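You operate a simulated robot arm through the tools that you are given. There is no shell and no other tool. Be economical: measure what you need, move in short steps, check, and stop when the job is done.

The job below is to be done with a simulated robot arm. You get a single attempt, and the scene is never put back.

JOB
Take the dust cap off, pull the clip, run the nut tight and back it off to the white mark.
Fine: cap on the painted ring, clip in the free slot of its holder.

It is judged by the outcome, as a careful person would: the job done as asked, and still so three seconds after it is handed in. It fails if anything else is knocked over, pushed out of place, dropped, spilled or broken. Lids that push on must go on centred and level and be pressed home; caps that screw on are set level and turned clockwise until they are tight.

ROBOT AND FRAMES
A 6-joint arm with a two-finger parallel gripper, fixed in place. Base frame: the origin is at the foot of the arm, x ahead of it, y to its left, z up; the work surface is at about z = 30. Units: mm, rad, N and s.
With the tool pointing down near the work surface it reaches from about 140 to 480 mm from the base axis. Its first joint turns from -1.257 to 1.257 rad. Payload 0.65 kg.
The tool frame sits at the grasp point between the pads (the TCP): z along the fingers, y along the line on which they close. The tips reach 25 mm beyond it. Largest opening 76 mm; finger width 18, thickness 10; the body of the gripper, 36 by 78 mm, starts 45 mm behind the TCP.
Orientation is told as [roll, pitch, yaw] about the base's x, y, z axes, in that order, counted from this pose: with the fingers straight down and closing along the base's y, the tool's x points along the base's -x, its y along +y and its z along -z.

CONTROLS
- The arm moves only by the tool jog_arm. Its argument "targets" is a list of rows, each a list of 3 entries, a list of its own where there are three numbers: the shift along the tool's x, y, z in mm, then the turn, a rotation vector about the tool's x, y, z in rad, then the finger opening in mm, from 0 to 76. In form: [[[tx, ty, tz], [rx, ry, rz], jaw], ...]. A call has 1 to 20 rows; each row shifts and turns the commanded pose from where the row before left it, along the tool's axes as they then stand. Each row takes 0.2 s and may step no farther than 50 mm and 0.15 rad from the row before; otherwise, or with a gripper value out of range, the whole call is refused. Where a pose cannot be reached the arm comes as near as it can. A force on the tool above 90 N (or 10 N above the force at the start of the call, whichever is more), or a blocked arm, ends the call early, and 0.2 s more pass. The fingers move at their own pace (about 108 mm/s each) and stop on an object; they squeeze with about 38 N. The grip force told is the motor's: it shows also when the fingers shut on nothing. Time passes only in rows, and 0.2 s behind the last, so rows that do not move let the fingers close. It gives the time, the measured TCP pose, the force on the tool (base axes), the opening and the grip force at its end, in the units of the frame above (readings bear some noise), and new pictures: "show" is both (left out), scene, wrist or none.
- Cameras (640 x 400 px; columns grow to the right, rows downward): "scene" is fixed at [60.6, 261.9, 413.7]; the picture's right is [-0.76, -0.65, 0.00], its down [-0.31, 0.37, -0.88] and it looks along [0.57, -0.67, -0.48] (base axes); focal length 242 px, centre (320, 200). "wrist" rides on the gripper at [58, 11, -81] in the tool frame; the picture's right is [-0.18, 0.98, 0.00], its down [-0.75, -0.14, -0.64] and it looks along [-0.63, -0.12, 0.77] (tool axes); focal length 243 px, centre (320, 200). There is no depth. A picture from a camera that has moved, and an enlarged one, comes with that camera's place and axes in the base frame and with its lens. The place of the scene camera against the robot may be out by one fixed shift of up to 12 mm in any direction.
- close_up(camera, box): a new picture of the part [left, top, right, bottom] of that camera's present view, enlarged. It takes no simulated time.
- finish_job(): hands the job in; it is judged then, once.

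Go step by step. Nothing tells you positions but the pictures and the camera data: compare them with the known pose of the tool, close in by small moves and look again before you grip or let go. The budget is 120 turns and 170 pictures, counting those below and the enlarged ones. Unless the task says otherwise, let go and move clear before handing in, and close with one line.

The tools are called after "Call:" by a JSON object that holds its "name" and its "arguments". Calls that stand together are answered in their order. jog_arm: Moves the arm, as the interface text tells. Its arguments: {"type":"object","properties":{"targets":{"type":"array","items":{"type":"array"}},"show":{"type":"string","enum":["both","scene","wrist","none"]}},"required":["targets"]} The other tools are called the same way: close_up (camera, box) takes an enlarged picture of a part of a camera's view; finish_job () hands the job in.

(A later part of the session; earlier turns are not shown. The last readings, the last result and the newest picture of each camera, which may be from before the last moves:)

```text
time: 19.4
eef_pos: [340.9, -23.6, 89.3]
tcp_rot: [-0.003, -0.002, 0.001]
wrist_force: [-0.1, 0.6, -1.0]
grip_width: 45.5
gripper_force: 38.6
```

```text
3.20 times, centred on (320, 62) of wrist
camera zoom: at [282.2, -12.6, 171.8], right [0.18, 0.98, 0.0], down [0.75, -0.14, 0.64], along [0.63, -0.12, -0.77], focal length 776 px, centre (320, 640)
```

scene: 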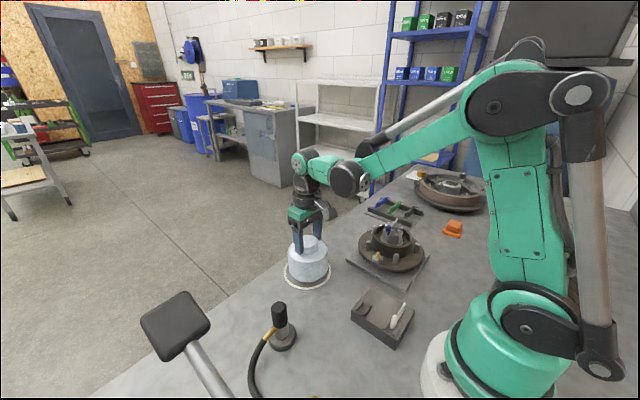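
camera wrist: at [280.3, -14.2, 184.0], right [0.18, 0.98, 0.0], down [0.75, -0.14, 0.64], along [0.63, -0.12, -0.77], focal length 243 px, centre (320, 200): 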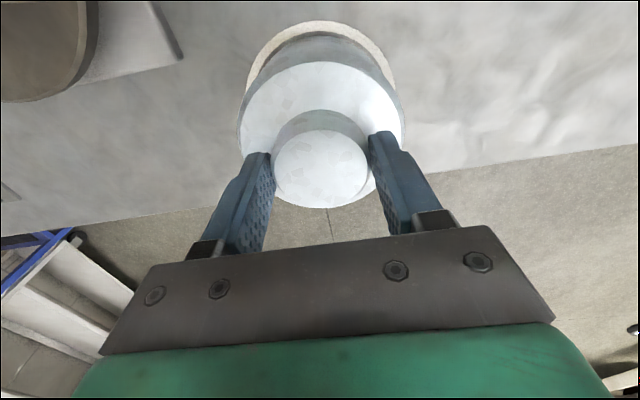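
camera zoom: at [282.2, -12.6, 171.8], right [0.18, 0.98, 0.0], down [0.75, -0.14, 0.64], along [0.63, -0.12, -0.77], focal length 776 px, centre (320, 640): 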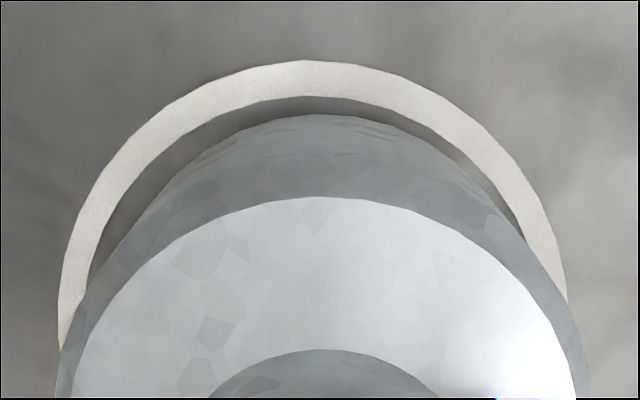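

Call:
{"name": "jog_arm", "arguments": {"targets": [[[-0.5, -1, 1], [0, 0, 0], 40], [[0, 0, 0], [0, 0, 0], 40]], "show": "none"}}

Call:
{"name": "jog_arm", "arguments": {"targets": [[[0, 0, 1], [0, 0, 0], 40], [[0, 0, 0], [0, 0, 0], 40]], "show": "none"}}

Call:
{"name": "jog_arm", "arguments": {"targets": [[[0, 0, 1], [0, 0, 0], 40], [[0, 0, 0], [0, 0, 0], 40]], "show": "none"}}

Call:
{"name": "close_up", "arguments": {"camera": "scene", "box": [260, 210, 360, 300]}}

```text
time: 20.0
eef_pos: [342.8, -23.2, 88.1]
tcp_rot: [-0.001, -0.001, -0.001]
wrist_force: [0.5, 0.9, -0.7]
grip_width: 45.5
gripper_force: 38.3
```

```text
time: 20.6
eef_pos: [342.5, -24.0, 88.0]
tcp_rot: [0.0, 0.0, 0.001]
wrist_force: [-4.1, -0.8, 40.8]
grip_width: 45.7
gripper_force: 38.2
```

```text
time: 21.2
eef_pos: [343.7, -23.2, 87.5]
tcp_rot: [0.0, -0.003, 0.0]
wrist_force: [-2.4, 2.8, 51.7]
grip_width: 45.4
gripper_force: 38.1
```

```text
4.44 times, centred on (310, 255) of scene
camera zoom: at [60.5, 261.9, 413.7], right [-0.76, -0.65, 0.0], down [-0.31, 0.37, -0.88], along [0.57, -0.67, -0.48], focal length 1074 px, centre (364, -44)
```

zoom: 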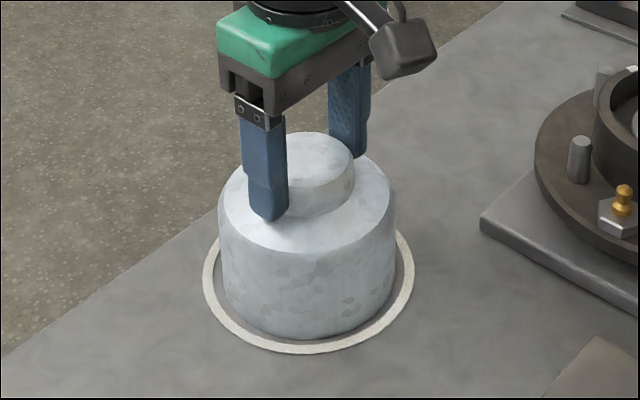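

Contact made, and the cap sits inside the ring. I'm relaxing the force, opening and rising.

Call:
{"name": "jog_arm", "arguments": {"targets": [[[0, 0, -1.5], [0, 0, 0], 40], [[0, 0, 0], [0, 0, 0], 50], [[0, 0, 0], [0, 0, 0], 60], [[0, 0, -20], [0, 0, 0], 60], [[0, 0, -40], [0, 0, 0], 60], [[0, 0, -40], [0, 0, 0], 60], [[0, 0, -40], [0, 0, 0], 60], [[0, 0, 0], [0, 0, 0], 60]]}}

Call:
{"name": "close_up", "arguments": {"camera": "scene", "box": [260, 210, 360, 300]}}

Call:
{"name": "close_up", "arguments": {"camera": "scene", "box": [345, 205, 445, 290]}}

```text
time: 23.0
eef_pos: [342.5, -26.2, 229.2]
tcp_rot: [0.0, -0.001, -0.001]
wrist_force: [0.3, -0.4, -0.8]
grip_width: 60.1
gripper_force: 0.1
camera wrist: at [283.1, -16.2, 310.5], right [0.18, 0.98, 0.0], down [0.75, -0.14, 0.64], along [0.63, -0.12, -0.77], focal length 243 px, centre (320, 200)
```

scene: 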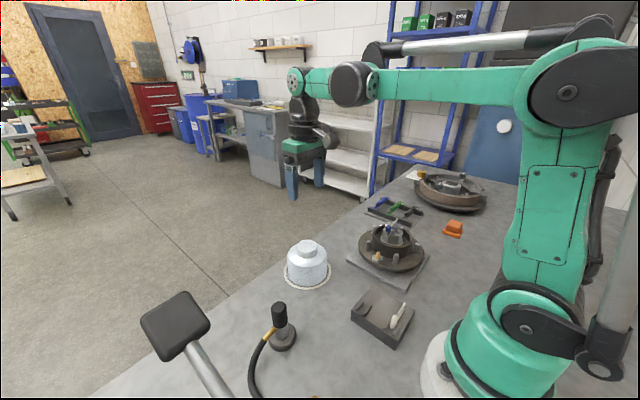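
wrist: 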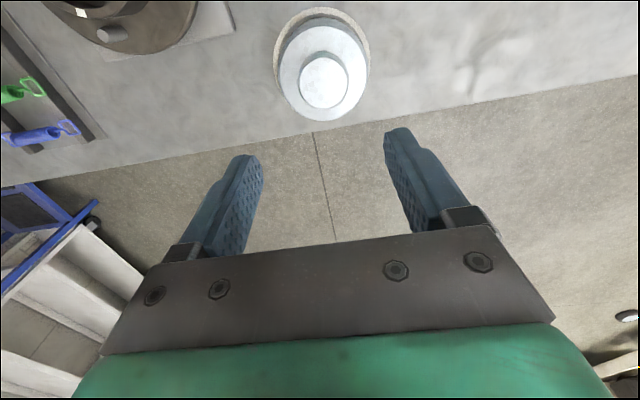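

```text
4.44 times, centred on (310, 255) of scene
camera zoom: at [60.6, 261.9, 413.7], right [-0.76, -0.65, 0.0], down [-0.31, 0.37, -0.88], along [0.57, -0.67, -0.48], focal length 1074 px, centre (364, -44)
```

zoom: 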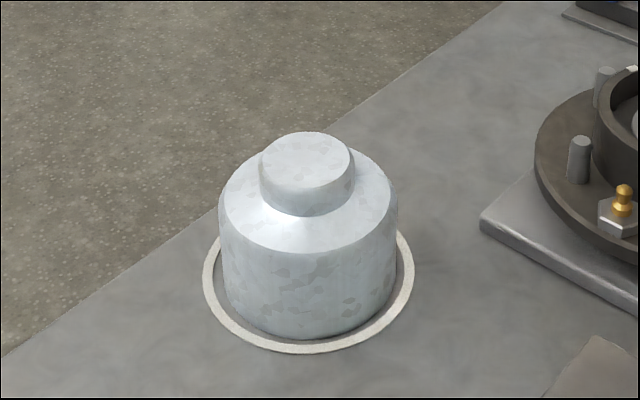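

```text
4.71 times, centred on (395, 248) of scene
camera zoom: at [60.6, 261.9, 413.7], right [-0.76, -0.65, 0.0], down [-0.31, 0.37, -0.88], along [0.57, -0.67, -0.48], focal length 1138 px, centre (-33, -24)
```

zoom: 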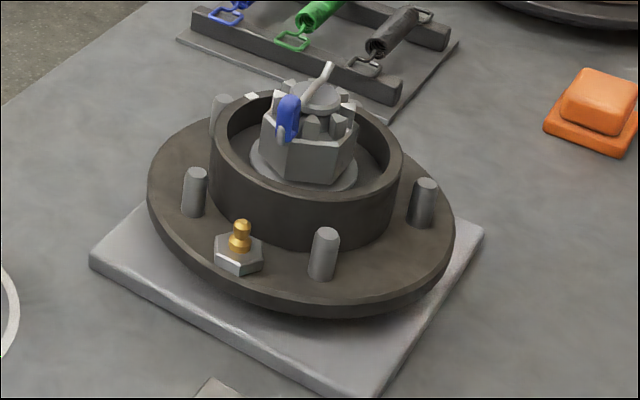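

The cap sits nicely in the ring. Now I'm viewing the castellated nut and blue clip from above.

Call:
{"name": "jog_arm", "arguments": {"targets": [[[28, -42, 0], [0, 0, 0], 60], [[28, -42, 0], [0, 0, 0], 60], [[28, -42, 0], [0, 0, 0], 60], [[0, -38, 0], [0, 0, 0], 60], [[0, 0, 0], [0, 0, 0], 60]]}}

Call:
{"name": "close_up", "arguments": {"camera": "wrist", "box": [220, 0, 440, 130]}}

Call:
{"name": "close_up", "arguments": {"camera": "scene", "box": [370, 210, 430, 255]}}

```text
refused: row 1 steps farther than a row can; nothing moved
```

```text
2.91 times, centred on (330, 65) of wrist
camera zoom: at [283.1, -16.2, 310.5], right [0.18, 0.98, 0.0], down [0.75, -0.14, 0.64], along [0.63, -0.12, -0.77], focal length 706 px, centre (291, 593)
```

zoom: 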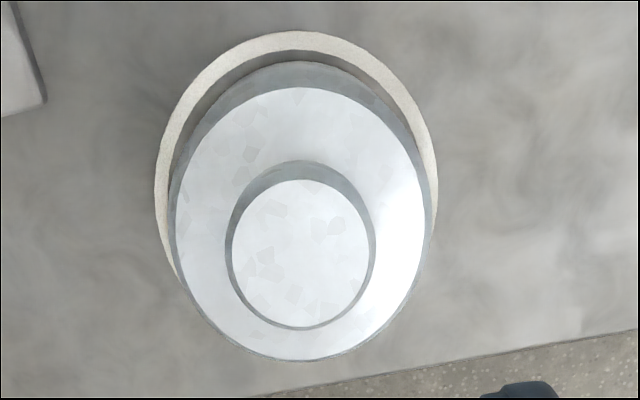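

```text
8.89 times, centred on (400, 232) of scene
camera zoom: at [60.6, 261.9, 413.7], right [-0.76, -0.65, 0.0], down [-0.31, 0.37, -0.88], along [0.57, -0.67, -0.48], focal length 2149 px, centre (-391, -89)
```

zoom: 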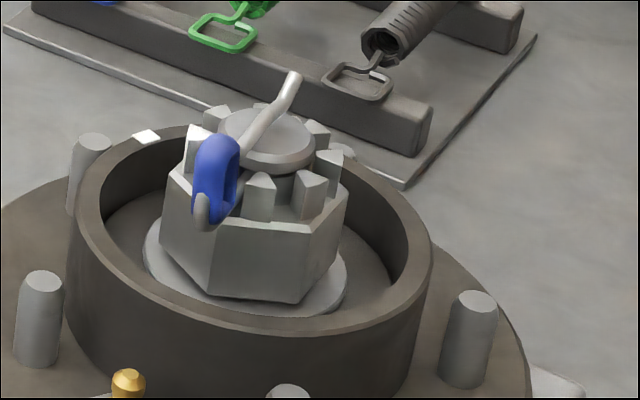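

Call:
{"name": "jog_arm", "arguments": {"targets": [[[22, -41, 0], [0, 0, 0], 60], [[22, -41, 0], [0, 0, 0], 60], [[22, -41, 0], [0, 0, 0], 60], [[20, -41, 0], [0, 0, 0], 60], [[0, 0, 0], [0, 0, 0], 60]]}}

Call:
{"name": "close_up", "arguments": {"camera": "wrist", "box": [240, 0, 400, 100]}}

```text
time: 24.2
eef_pos: [258.6, -188.4, 226.8]
tcp_rot: [-0.003, 0.0, -0.001]
wrist_force: [0.1, 0.6, -0.1]
grip_width: 59.8
gripper_force: 0.1
camera wrist: at [198.4, -179.4, 309.4], right [0.18, 0.98, 0.0], down [0.75, -0.14, 0.64], along [0.63, -0.12, -0.77], focal length 243 px, centre (320, 200)
```

scene: 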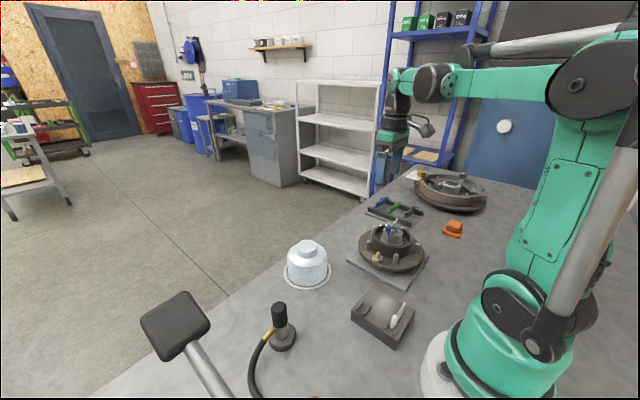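
wrist: 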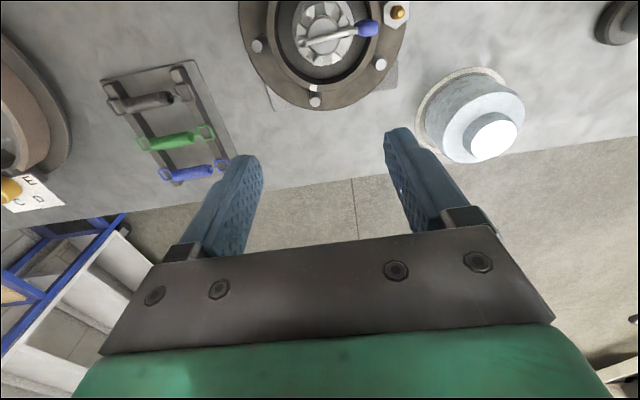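

```text
4.00 times, centred on (320, 50) of wrist
camera zoom: at [198.4, -179.4, 309.4], right [0.18, 0.98, 0.0], down [0.75, -0.14, 0.64], along [0.63, -0.12, -0.77], focal length 970 px, centre (320, 800)
```

zoom: 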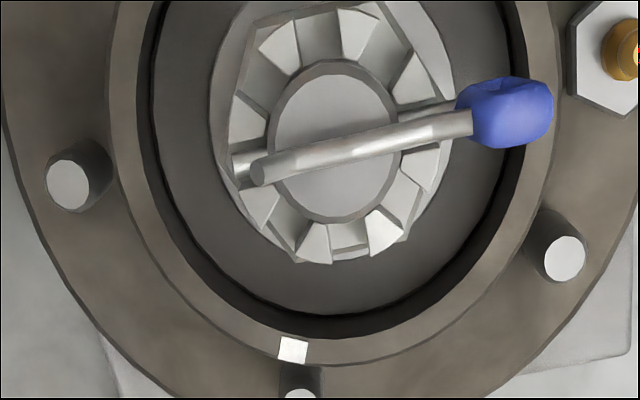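

The clip lies along base y with its blue head at +y, near (222,-151,98). The mark is at about -22° on the rim, and the holder's slots also run along y. I'm yawing the tool -90° so the fingers close along x, placed above the head.

Call:
{"name": "jog_arm", "arguments": {"targets": [[[18, 21, 0], [0, 0, 0], 50], [[18.5, 21.5, 0], [0, 0, 0], 40], [[0, 0, 0], [0, 0, 0.15], 30], [[0, 0, 0], [0, 0, 0.15], 30], [[0, 0, 0], [0, 0, 0.15], 30], [[0, 0, 0], [0, 0, 0.15], 30], [[0, 0, 0], [0, 0, 0.15], 30], [[0, 0, 0], [0, 0, 0.15], 30], [[0, 0, 0], [0, 0, 0.15], 30], [[0, 0, 0], [0, 0, 0.15], 30], [[0, 0, 0], [0, 0, 0.15], 30], [[0, 0, 0], [0, 0, 0.15], 30], [[0, 0, 0], [0, 0, 0.0708], 30], [[0, 0, 40], [0, 0, 0], 30], [[0, 0, 0], [0, 0, 0], 30]]}}

Call:
{"name": "close_up", "arguments": {"camera": "wrist", "box": [220, 60, 420, 185]}}

Call:
{"name": "close_up", "arguments": {"camera": "scene", "box": [350, 180, 450, 260]}}

```text
time: 27.4
eef_pos: [218.7, -145.1, 185.0]
tcp_rot: [0.002, -0.002, -1.57]
wrist_force: [-0.5, 0.4, -0.2]
grip_width: 30.0
gripper_force: 0.0
camera wrist: at [228.0, -87.7, 269.2], right [0.98, -0.18, 0.0], down [-0.14, -0.75, 0.64], along [-0.12, -0.63, -0.77], focal length 243 px, centre (320, 200)
```

scene: 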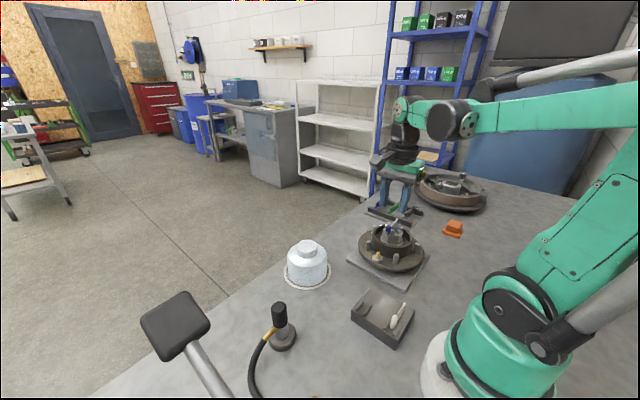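
wrist: 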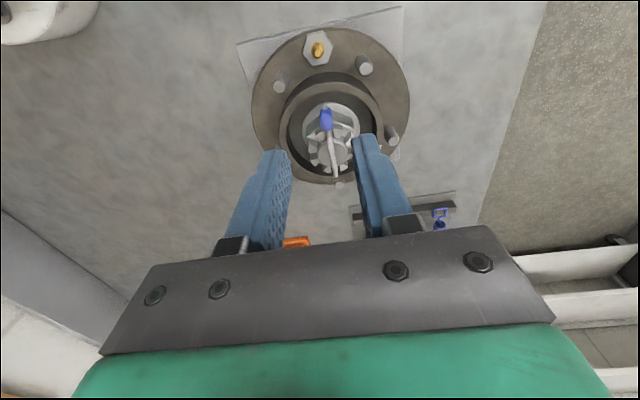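

```text
3.20 times, centred on (320, 122) of wrist
camera zoom: at [228.0, -87.7, 269.2], right [0.98, -0.18, 0.0], down [-0.14, -0.75, 0.64], along [-0.12, -0.63, -0.77], focal length 776 px, centre (320, 448)
```

zoom: 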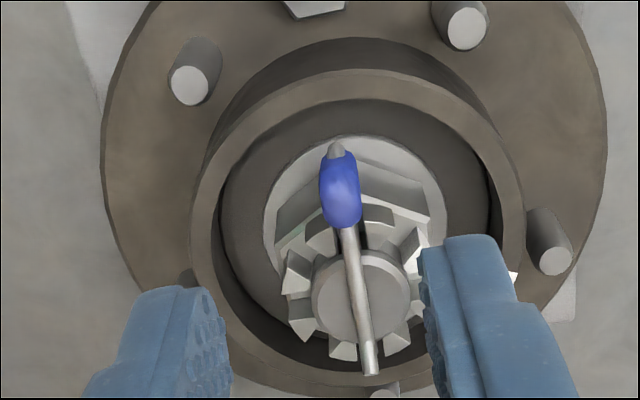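

```text
5.00 times, centred on (400, 220) of scene
camera zoom: at [60.6, 261.9, 413.7], right [-0.76, -0.65, 0.0], down [-0.31, 0.37, -0.88], along [0.57, -0.67, -0.48], focal length 1209 px, centre (-80, 100)
```

zoom: 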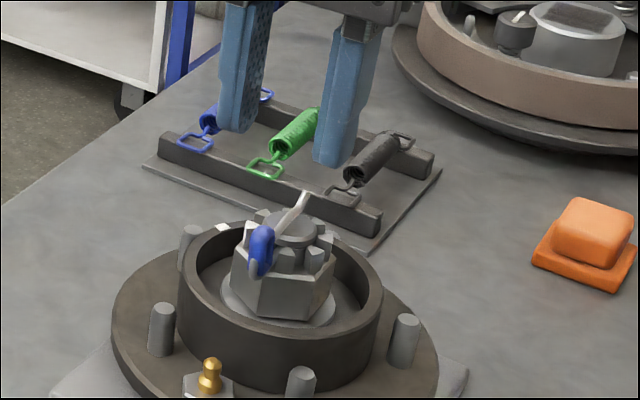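

The clip head is at x≈220, aligned with y. I'm lowering to just above it.

Call:
{"name": "jog_arm", "arguments": {"targets": [[[-1.5, 1.2, 25], [0, 0, 0], 30], [[0, 0, 20], [0, 0, 0], 30], [[0, 0, 0], [0, 0, 0], 30]]}}

Call:
{"name": "close_up", "arguments": {"camera": "wrist", "box": [220, 60, 420, 185]}}

Call:
{"name": "close_up", "arguments": {"camera": "scene", "box": [370, 190, 430, 250]}}

```text
time: 28.2
eef_pos: [221.2, -146.3, 142.0]
tcp_rot: [0.002, -0.003, -1.571]
wrist_force: [0.0, 0.4, -0.3]
grip_width: 30.1
gripper_force: 0.0
camera wrist: at [230.9, -89.5, 225.0], right [0.98, -0.18, 0.0], down [-0.14, -0.75, 0.64], along [-0.12, -0.63, -0.77], focal length 243 px, centre (320, 200)
```

scene: 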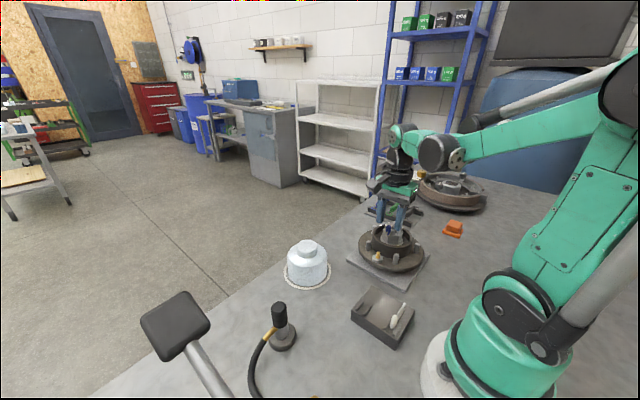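
wrist: 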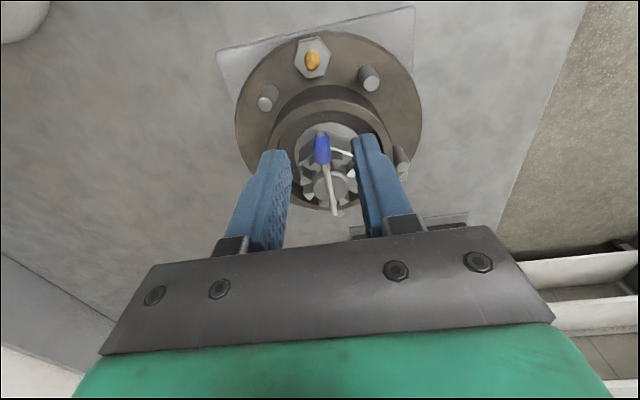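

```text
3.20 times, centred on (320, 122) of wrist
camera zoom: at [230.9, -89.5, 225.0], right [0.98, -0.18, 0.0], down [-0.14, -0.75, 0.64], along [-0.12, -0.63, -0.77], focal length 776 px, centre (320, 448)
```

zoom: 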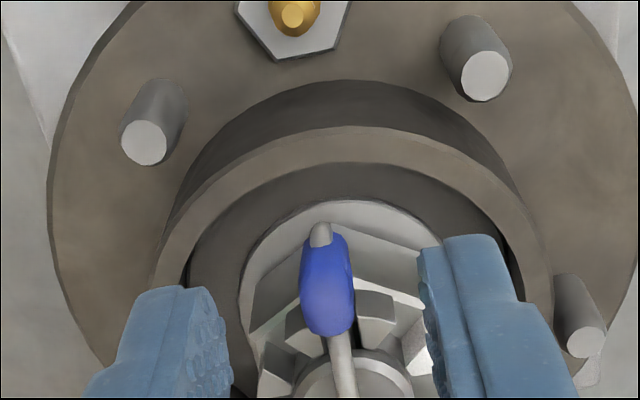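

```text
6.67 times, centred on (400, 220) of scene
camera zoom: at [60.6, 261.9, 413.7], right [-0.76, -0.65, 0.0], down [-0.31, 0.37, -0.88], along [0.57, -0.67, -0.48], focal length 1612 px, centre (-213, 67)
```

zoom: 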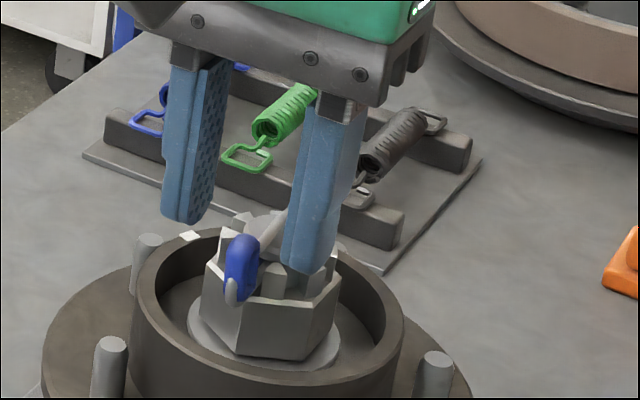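

The head is centred near (219.5,-152,102). I'm lowering so the tips reach about z=91, then closing gently.

Call:
{"name": "jog_arm", "arguments": {"targets": [[[0, -1.5, 10], [0, 0, 0], 30], [[0, 0, 10], [0, 0, 0], 30], [[0, 0, 5], [0, 0, 0], 30], [[0, 0, 0], [0, 0, 0], 30]]}}

Call:
{"name": "close_up", "arguments": {"camera": "wrist", "box": [220, 80, 420, 205]}}

Call:
{"name": "close_up", "arguments": {"camera": "scene", "box": [370, 200, 430, 260]}}

```text
time: 29.2
eef_pos: [219.9, -147.7, 118.0]
tcp_rot: [0.001, -0.002, -1.571]
wrist_force: [-0.5, 0.4, -0.2]
grip_width: 29.8
gripper_force: 0.1
camera wrist: at [229.2, -89.6, 200.4], right [0.98, -0.18, 0.0], down [-0.14, -0.75, 0.64], along [-0.12, -0.63, -0.77], focal length 243 px, centre (320, 200)
```

scene: 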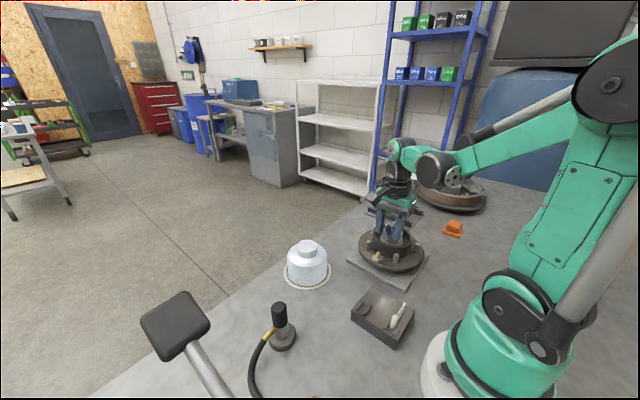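
wrist: 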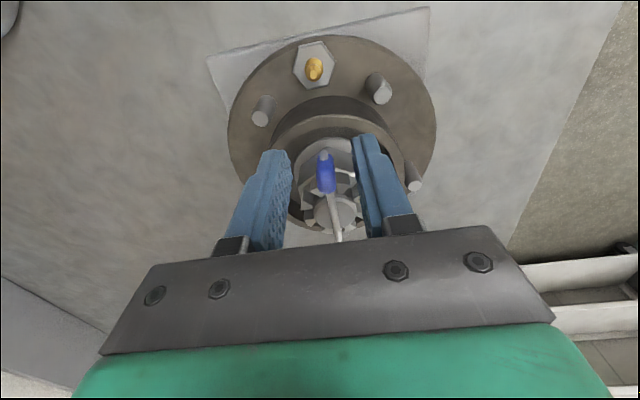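

```text
3.20 times, centred on (320, 142) of wrist
camera zoom: at [229.2, -89.6, 200.4], right [0.98, -0.18, 0.0], down [-0.14, -0.75, 0.64], along [-0.12, -0.63, -0.77], focal length 776 px, centre (320, 384)
```

zoom: 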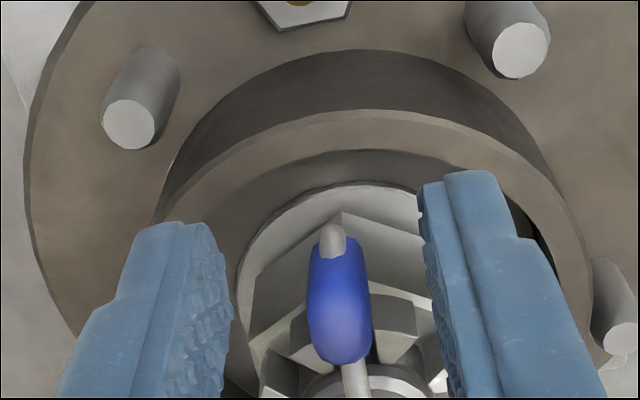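

```text
6.67 times, centred on (400, 230) of scene
camera zoom: at [60.6, 261.9, 413.7], right [-0.76, -0.65, 0.0], down [-0.31, 0.37, -0.88], along [0.57, -0.67, -0.48], focal length 1612 px, centre (-213, 0)
```

zoom: 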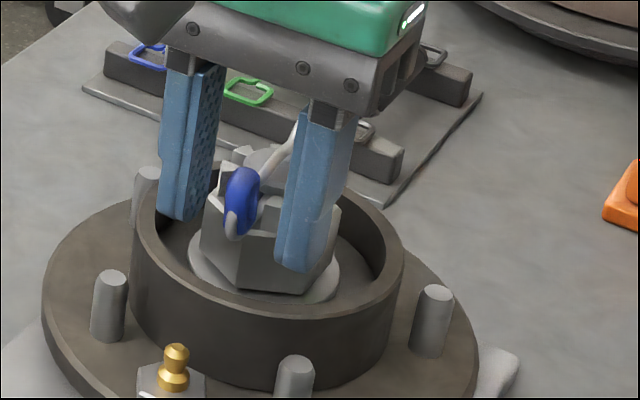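

The fingers flank the head above the hex. I'm moving 2 mm toward the nut and closing softly.

Call:
{"name": "jog_arm", "arguments": {"targets": [[[-2, 0, 1], [0, 0, 0], 30], [[0, 0, 0], [0, 0, 0], 18], [[0, 0, 0], [0, 0, 0], 12], [[0, 0, 0], [0, 0, 0], 6], [[0, 0, 0], [0, 0, 0], 4], [[0, 0, 0], [0, 0, 0], 4]]}}

Call:
{"name": "close_up", "arguments": {"camera": "wrist", "box": [220, 80, 420, 205]}}

Call:
{"name": "close_up", "arguments": {"camera": "scene", "box": [370, 200, 430, 260]}}

```text
time: 30.6
eef_pos: [219.7, -149.2, 116.9]
tcp_rot: [0.003, 0.0, -1.571]
wrist_force: [8.4, -1.1, -1.2]
grip_width: 6.8
gripper_force: 29.1
camera wrist: at [229.0, -91.7, 199.4], right [0.98, -0.18, 0.0], down [-0.14, -0.75, 0.64], along [-0.12, -0.63, -0.77], focal length 243 px, centre (320, 200)
```

scene: 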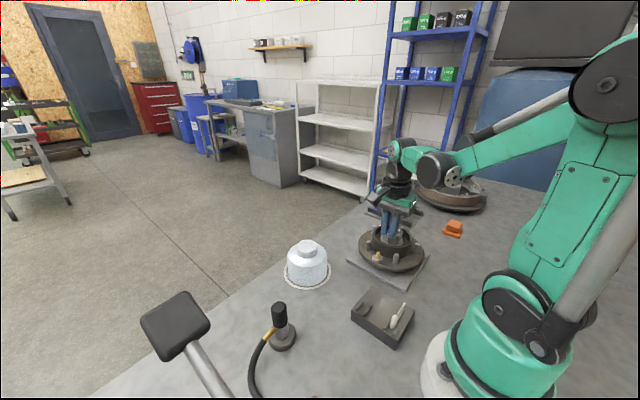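
wrist: 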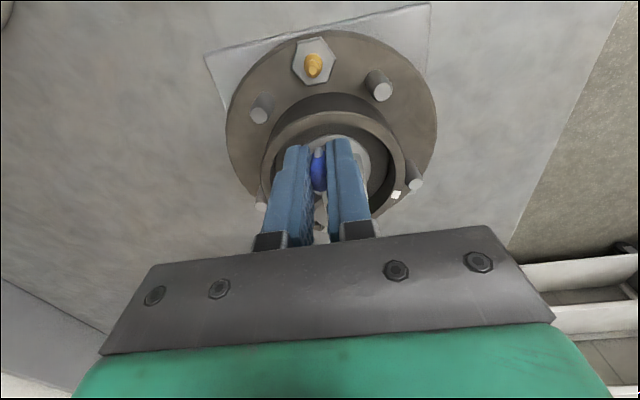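

```text
3.20 times, centred on (320, 142) of wrist
camera zoom: at [229.0, -91.7, 199.4], right [0.98, -0.18, 0.0], down [-0.14, -0.75, 0.64], along [-0.12, -0.63, -0.77], focal length 776 px, centre (320, 384)
```

zoom: 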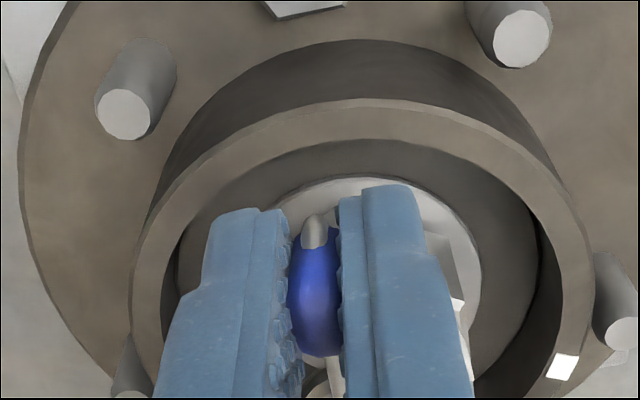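

```text
6.67 times, centred on (400, 230) of scene
camera zoom: at [60.7, 261.9, 413.7], right [-0.76, -0.65, 0.0], down [-0.31, 0.37, -0.88], along [0.57, -0.67, -0.48], focal length 1612 px, centre (-213, 0)
```

zoom: 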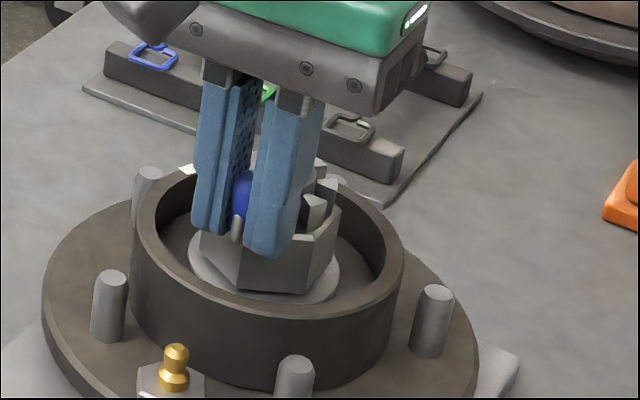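

The clip is gripped (6.8 mm). I'm easing the side force and pulling it out along +y.

Call:
{"name": "jog_arm", "arguments": {"targets": [[[0, 0.6, 0], [0, 0, 0], 2], [[2, 0, 0], [0, 0, 0], 2], [[3, 0, 0], [0, 0, 0], 2], [[4, 0, 0], [0, 0, 0], 2]], "show": "scene"}}

Call:
{"name": "close_up", "arguments": {"camera": "scene", "box": [370, 200, 430, 260]}}

```text
time: 31.6
eef_pos: [219.2, -140.1, 116.2]
tcp_rot: [0.0, 0.0, -1.57]
wrist_force: [3.9, -6.9, -10.8]
grip_width: 6.8
gripper_force: 29.8
```

scene: 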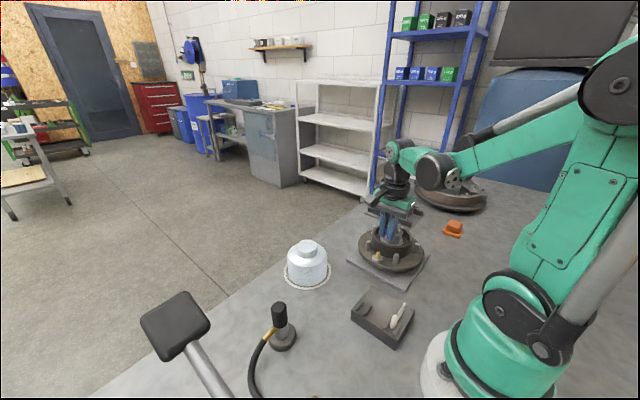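

```text
6.67 times, centred on (400, 230) of scene
camera zoom: at [60.7, 261.9, 413.7], right [-0.76, -0.65, 0.0], down [-0.31, 0.37, -0.88], along [0.57, -0.67, -0.48], focal length 1612 px, centre (-213, 0)
```

zoom: 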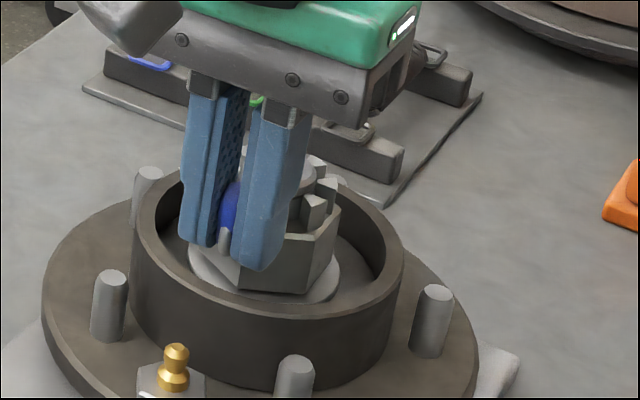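

It's sliding out with a modest force. I'm continuing to pull.

Call:
{"name": "jog_arm", "arguments": {"targets": [[[5, 0, 0], [0, 0, 0], 2], [[5, 0, 0], [0, 0, 0], 2], [[5, 0, 0], [0, 0, 0], 2], [[5, 0, 0], [0, 0, 0], 2], [[0, 0, 0], [0, 0, 0], 2]]}}

Call:
{"name": "close_up", "arguments": {"camera": "scene", "box": [370, 200, 430, 260]}}

Call:
{"name": "close_up", "arguments": {"camera": "wrist", "box": [220, 80, 420, 240]}}

```text
time: 32.8
eef_pos: [221.7, -119.1, 116.8]
tcp_rot: [0.0, 0.0, -1.571]
wrist_force: [0.0, 0.1, 0.1]
grip_width: 6.8
gripper_force: 29.7
camera wrist: at [230.2, -61.6, 199.3], right [0.98, -0.18, 0.0], down [-0.14, -0.75, 0.64], along [-0.12, -0.63, -0.77], focal length 243 px, centre (320, 200)
```

scene: 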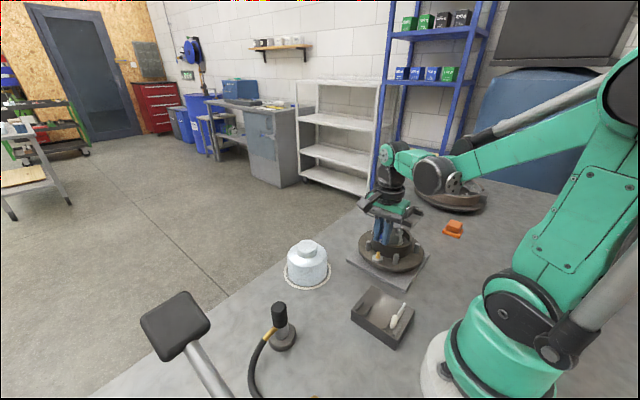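
wrist: 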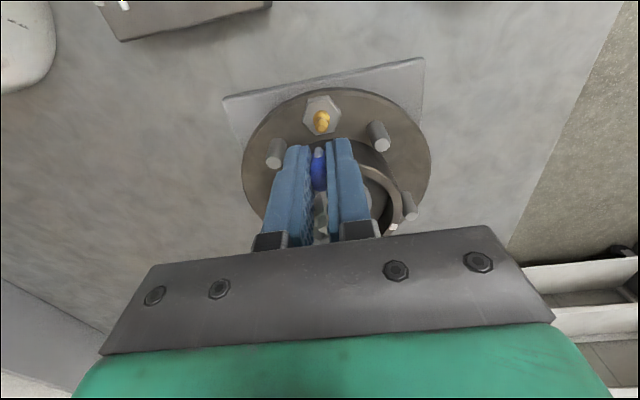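

```text
6.67 times, centred on (400, 230) of scene
camera zoom: at [60.6, 261.9, 413.7], right [-0.76, -0.65, 0.0], down [-0.31, 0.37, -0.88], along [0.57, -0.67, -0.48], focal length 1612 px, centre (-213, 0)
```

zoom: 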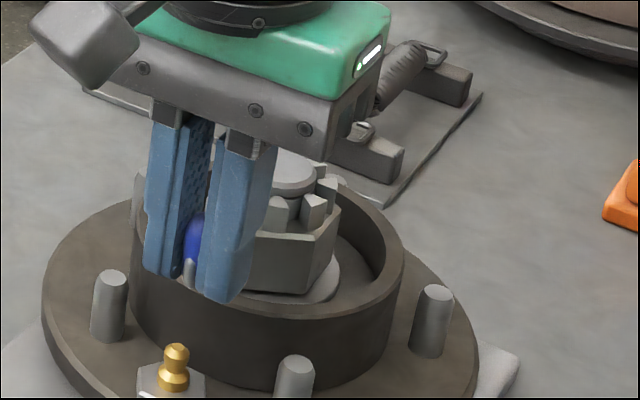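

```text
2.50 times, centred on (320, 160) of wrist
camera zoom: at [230.2, -61.6, 199.3], right [0.98, -0.18, 0.0], down [-0.14, -0.75, 0.64], along [-0.12, -0.63, -0.77], focal length 606 px, centre (320, 300)
```

zoom: 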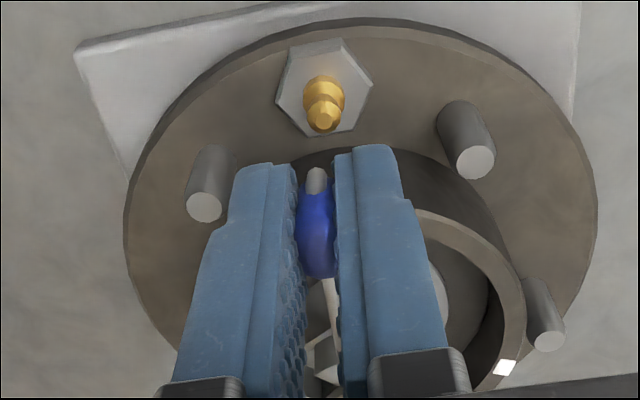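

Call:
{"name": "jog_arm", "arguments": {"targets": [[[8, 0, 0], [0, 0, 0], 2], [[8, 0, 0], [0, 0, 0], 2], [[8, 0, 0], [0, 0, 0], 2], [[6, 0, 0], [0, 0, 0], 2], [[0, 0, -30], [0, 0, 0], 2], [[0, 0, -40], [0, 0, 0], 2], [[0, 0, 0], [0, 0, 0], 2]]}}

Call:
{"name": "close_up", "arguments": {"camera": "scene", "box": [330, 160, 430, 260]}}

Call:
{"name": "close_up", "arguments": {"camera": "wrist", "box": [220, 0, 440, 220]}}

```text
time: 34.4
eef_pos: [220.9, -88.7, 185.9]
tcp_rot: [0.0, -0.002, -1.571]
wrist_force: [0.2, 1.0, 0.3]
grip_width: 7.2
gripper_force: 29.2
camera wrist: at [229.0, -31.9, 269.4], right [0.98, -0.18, 0.0], down [-0.14, -0.75, 0.64], along [-0.12, -0.63, -0.77], focal length 243 px, centre (320, 200)
```

scene: 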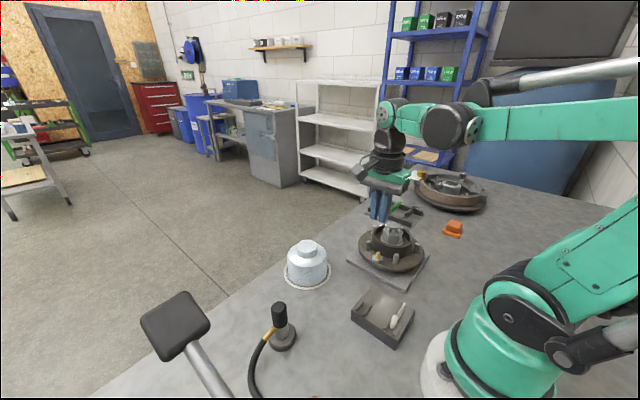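
wrist: 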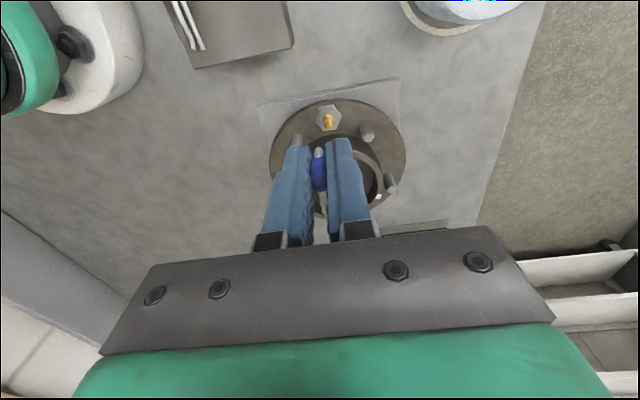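

```text
4.00 times, centred on (380, 210) of scene
camera zoom: at [60.6, 261.9, 413.7], right [-0.76, -0.65, 0.0], down [-0.31, 0.37, -0.88], along [0.57, -0.67, -0.48], focal length 967 px, centre (80, 160)
```

zoom: 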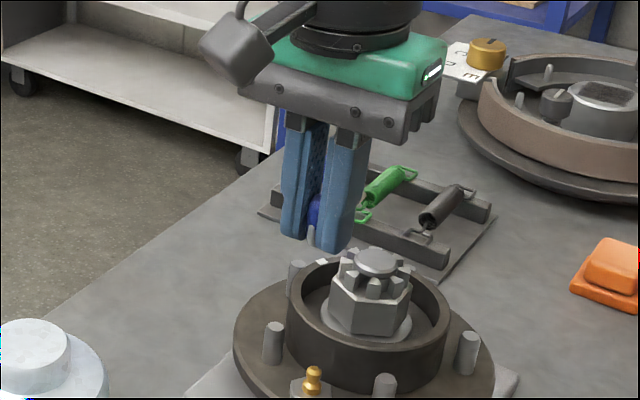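

```text
1.82 times, centred on (330, 110) of wrist
camera zoom: at [229.0, -31.9, 269.4], right [0.98, -0.18, 0.0], down [-0.14, -0.75, 0.64], along [-0.12, -0.63, -0.77], focal length 441 px, centre (302, 364)
```

zoom: 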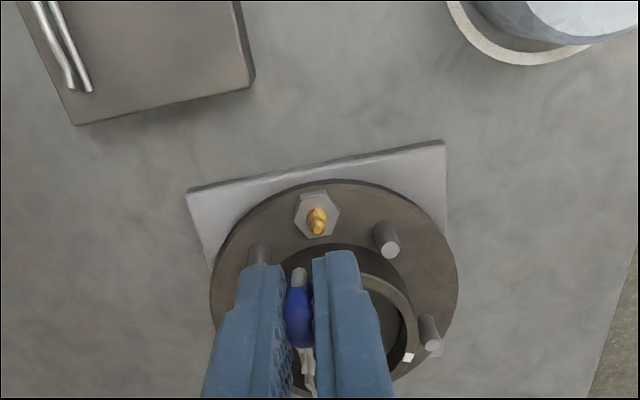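

The clip is free and held. I'm moving to look at the holder from above.

Call:
{"name": "jog_arm", "arguments": {"targets": [[[18, -18, -5], [0, 0, 0], 2], [[18, -18, 0], [0, 0, 0], 2], [[0, 0, 0], [0, 0, 0], 2]], "show": "wrist"}}

Call:
{"name": "close_up", "arguments": {"camera": "wrist", "box": [120, 0, 380, 160]}}

Call:
{"name": "close_up", "arguments": {"camera": "scene", "box": [350, 280, 420, 350]}}

```text
time: 35.2
eef_pos: [184.3, -52.9, 191.9]
tcp_rot: [0.002, -0.002, -1.57]
wrist_force: [0.3, 0.9, 0.1]
grip_width: 6.8
gripper_force: 29.3
camera wrist: at [193.5, 4.0, 274.6], right [0.98, -0.18, 0.0], down [-0.14, -0.75, 0.64], along [-0.12, -0.63, -0.77], focal length 243 px, centre (320, 200)
```

wrist: 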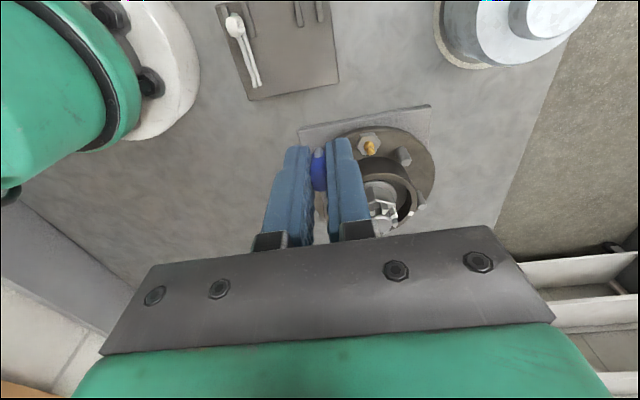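

```text
2.46 times, centred on (250, 80) of wrist
camera zoom: at [193.5, 4.0, 274.6], right [0.98, -0.18, 0.0], down [-0.14, -0.75, 0.64], along [-0.12, -0.63, -0.77], focal length 597 px, centre (492, 495)
```

zoom: 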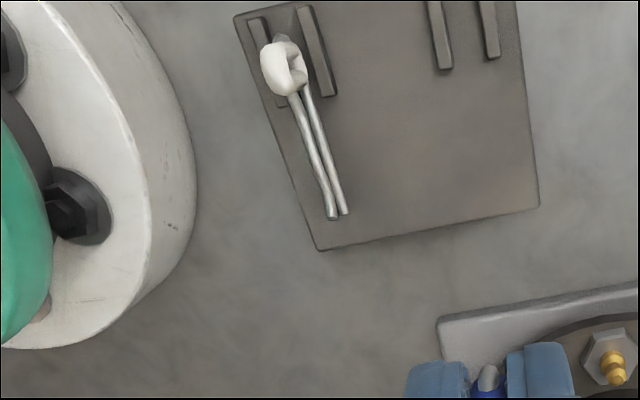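

```text
5.71 times, centred on (385, 315) of scene
camera zoom: at [60.6, 261.9, 413.7], right [-0.76, -0.65, 0.0], down [-0.31, 0.37, -0.88], along [0.57, -0.67, -0.48], focal length 1381 px, centre (-51, -457)
```

zoom: 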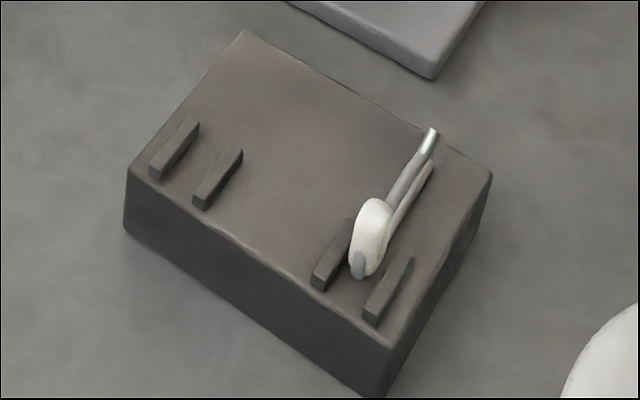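

The free slot is centred at about x=182, y≈-12..+8, with the block top at z≈28. I'm checking how the held clip hangs relative to the fingertips.

Call:
{"name": "close_up", "arguments": {"camera": "scene", "box": [350, 170, 420, 230]}}

Call:
{"name": "close_up", "arguments": {"camera": "wrist", "box": [270, 130, 370, 240]}}

```text
6.67 times, centred on (385, 200) of scene
camera zoom: at [60.6, 261.9, 413.7], right [-0.76, -0.65, 0.0], down [-0.31, 0.37, -0.88], along [0.57, -0.67, -0.48], focal length 1612 px, centre (-113, 200)
```

zoom: 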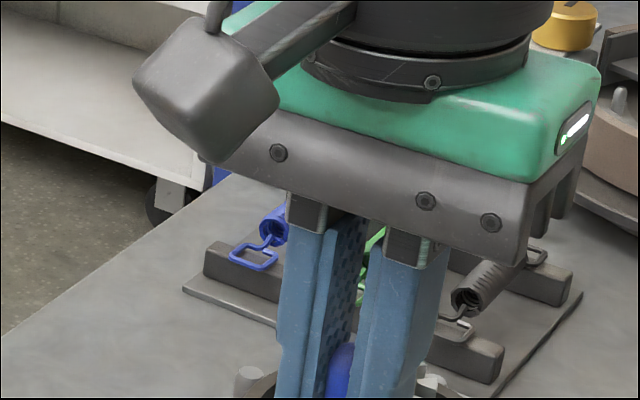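

```text
3.64 times, centred on (320, 185) of wrist
camera zoom: at [193.5, 4.0, 274.6], right [0.98, -0.18, 0.0], down [-0.14, -0.75, 0.64], along [-0.12, -0.63, -0.77], focal length 882 px, centre (320, 254)
```

zoom: 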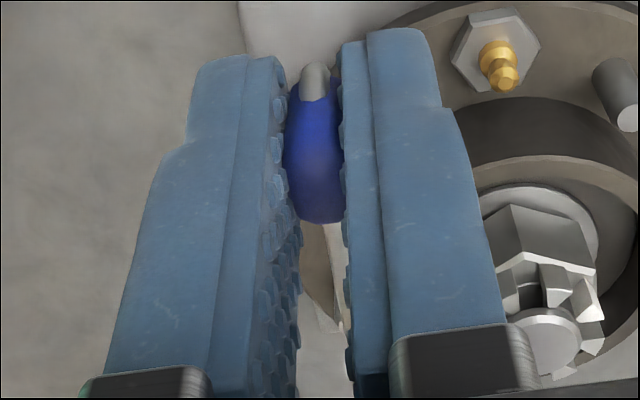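

Call:
{"name": "close_up", "arguments": {"camera": "scene", "box": [355, 205, 425, 260]}}

```text
7.27 times, centred on (390, 232) of scene
camera zoom: at [60.6, 261.9, 413.7], right [-0.76, -0.65, 0.0], down [-0.31, 0.37, -0.88], along [0.57, -0.67, -0.48], focal length 1758 px, centre (-189, -36)
```

zoom: 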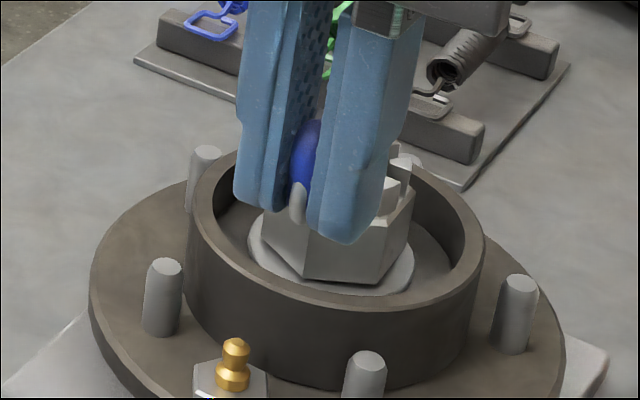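

The clip bottom is roughly at fingertip level. I'm moving above the free slot and lowering to z≈95 for a check.

Call:
{"name": "jog_arm", "arguments": {"targets": [[[28, -1, 0], [0, 0, 0], 2], [[28, -1.3, 0], [0, 0, 0], 2], [[0, 0, 40], [0, 0, 0], 2], [[0, 0, 40], [0, 0, 0], 2], [[0, 0, 17], [0, 0, 0], 2], [[0, 0, 0], [0, 0, 0], 2]]}}

Call:
{"name": "close_up", "arguments": {"camera": "wrist", "box": [220, 90, 420, 240]}}

Call:
{"name": "close_up", "arguments": {"camera": "scene", "box": [330, 245, 430, 330]}}

```text
time: 36.6
eef_pos: [182.3, 3.7, 94.1]
tcp_rot: [0.002, -0.002, -1.572]
wrist_force: [0.1, -0.7, 1.1]
grip_width: 6.9
gripper_force: 29.1
camera wrist: at [191.0, 61.0, 177.0], right [0.98, -0.18, 0.0], down [-0.14, -0.75, 0.64], along [-0.12, -0.63, -0.77], focal length 243 px, centre (320, 200)
```

scene: 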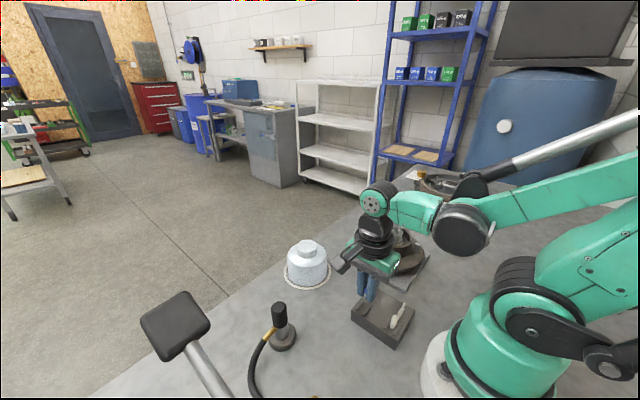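
wrist: 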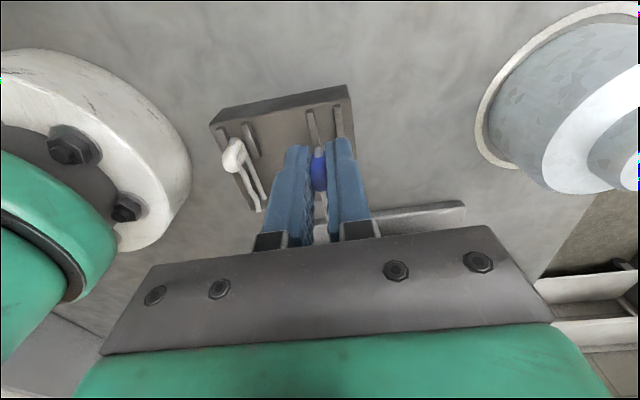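

```text
2.67 times, centred on (320, 165) of wrist
camera zoom: at [191.0, 61.0, 177.0], right [0.98, -0.18, 0.0], down [-0.14, -0.75, 0.64], along [-0.12, -0.63, -0.77], focal length 647 px, centre (320, 293)
```

zoom: 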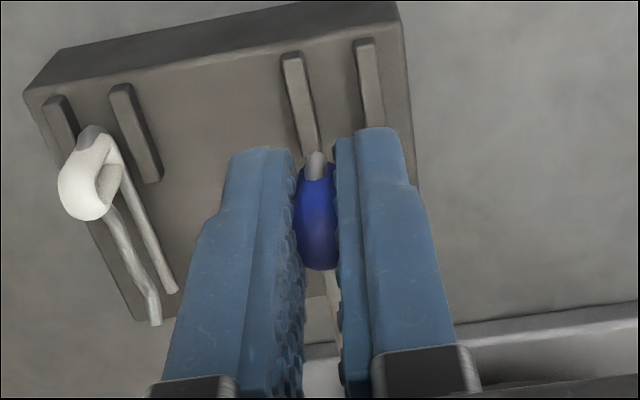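

```text
4.71 times, centred on (380, 288) of scene
camera zoom: at [60.6, 261.9, 413.7], right [-0.76, -0.65, 0.0], down [-0.31, 0.37, -0.88], along [0.57, -0.67, -0.48], focal length 1138 px, centre (38, -212)
```

zoom: 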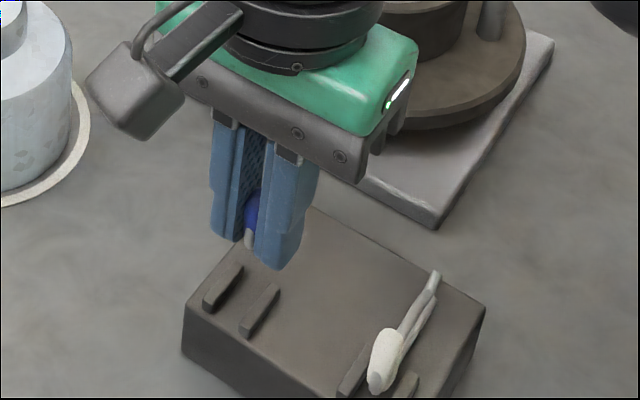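

The slot is centred at x≈183.2. I'm shifting 1 mm and lowering toward it.

Call:
{"name": "jog_arm", "arguments": {"targets": [[[0, 1, 12], [0, 0, 0], 2], [[0, 0, 12], [0, 0, 0], 2], [[0, 0, 0], [0, 0, 0], 2]], "show": "none"}}

Call:
{"name": "close_up", "arguments": {"camera": "wrist", "box": [220, 90, 420, 240]}}

Call:
{"name": "close_up", "arguments": {"camera": "scene", "box": [340, 260, 420, 330]}}

```text
time: 37.4
eef_pos: [182.2, 2.2, 70.5]
tcp_rot: [0.002, -0.003, -1.57]
wrist_force: [-0.7, -0.4, 0.2]
grip_width: 6.9
gripper_force: 29.0
```

```text
2.67 times, centred on (320, 165) of wrist
camera zoom: at [191.5, 60.4, 152.9], right [0.98, -0.18, 0.0], down [-0.14, -0.75, 0.64], along [-0.12, -0.63, -0.77], focal length 647 px, centre (320, 293)
```

zoom: 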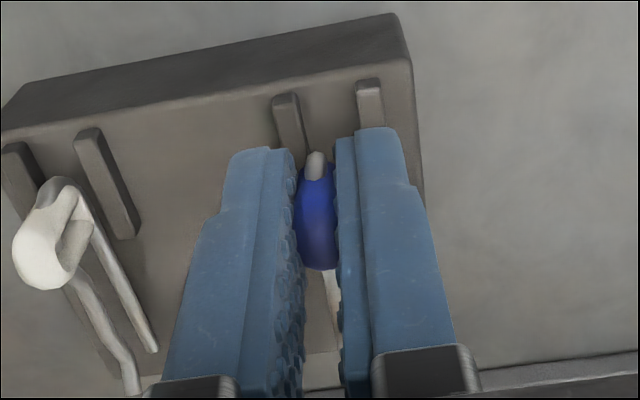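

```text
5.71 times, centred on (380, 295) of scene
camera zoom: at [60.6, 261.9, 413.7], right [-0.76, -0.65, 0.0], down [-0.31, 0.37, -0.88], along [0.57, -0.67, -0.48], focal length 1381 px, centre (-23, -343)
```

zoom: 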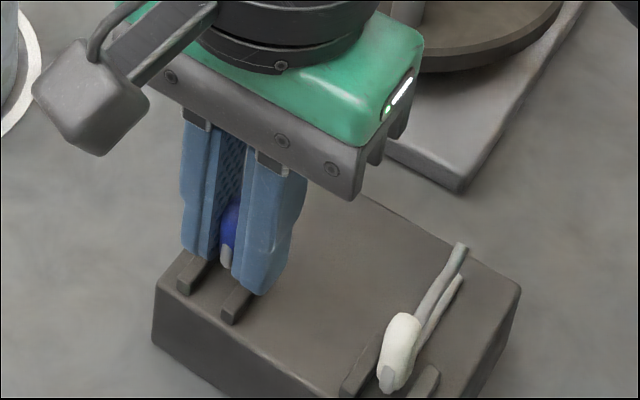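

Relative to the ridges the clip sits about 3 mm to the -x side. I'm correcting and checking.

Call:
{"name": "jog_arm", "arguments": {"targets": [[[0, 3, 3], [0, 0, 0], 2], [[0, 0, 0], [0, 0, 0], 2]], "show": "none"}}

Call:
{"name": "close_up", "arguments": {"camera": "wrist", "box": [240, 90, 400, 200]}}

Call:
{"name": "close_up", "arguments": {"camera": "scene", "box": [345, 275, 395, 325]}}

```text
time: 38.0
eef_pos: [184.9, 2.8, 67.9]
tcp_rot: [0.001, -0.004, -1.571]
wrist_force: [0.9, 0.4, -0.8]
grip_width: 7.0
gripper_force: 29.4
```

```text
3.64 times, centred on (320, 145) of wrist
camera zoom: at [195.1, 60.1, 149.9], right [0.98, -0.18, 0.0], down [-0.14, -0.75, 0.64], along [-0.12, -0.63, -0.77], focal length 882 px, centre (320, 400)
```

zoom: 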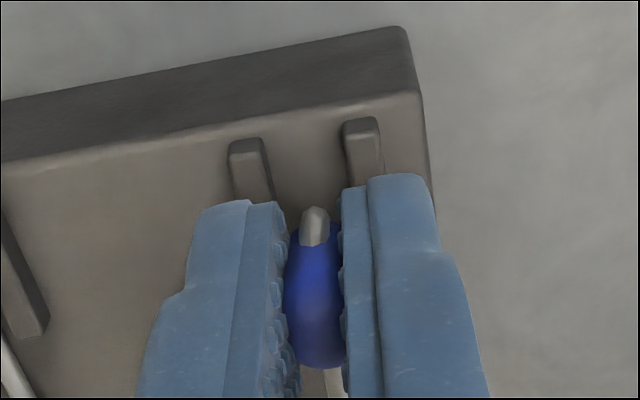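

```text
8.00 times, centred on (370, 300) of scene
camera zoom: at [60.6, 261.9, 413.7], right [-0.76, -0.65, 0.0], down [-0.31, 0.37, -0.88], along [0.57, -0.67, -0.48], focal length 1934 px, centre (-80, -600)
```

zoom: 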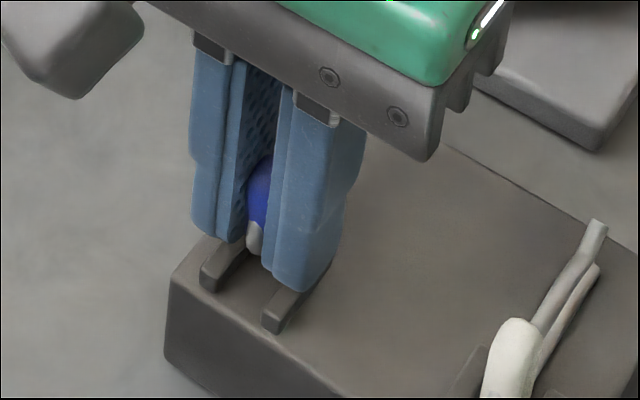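

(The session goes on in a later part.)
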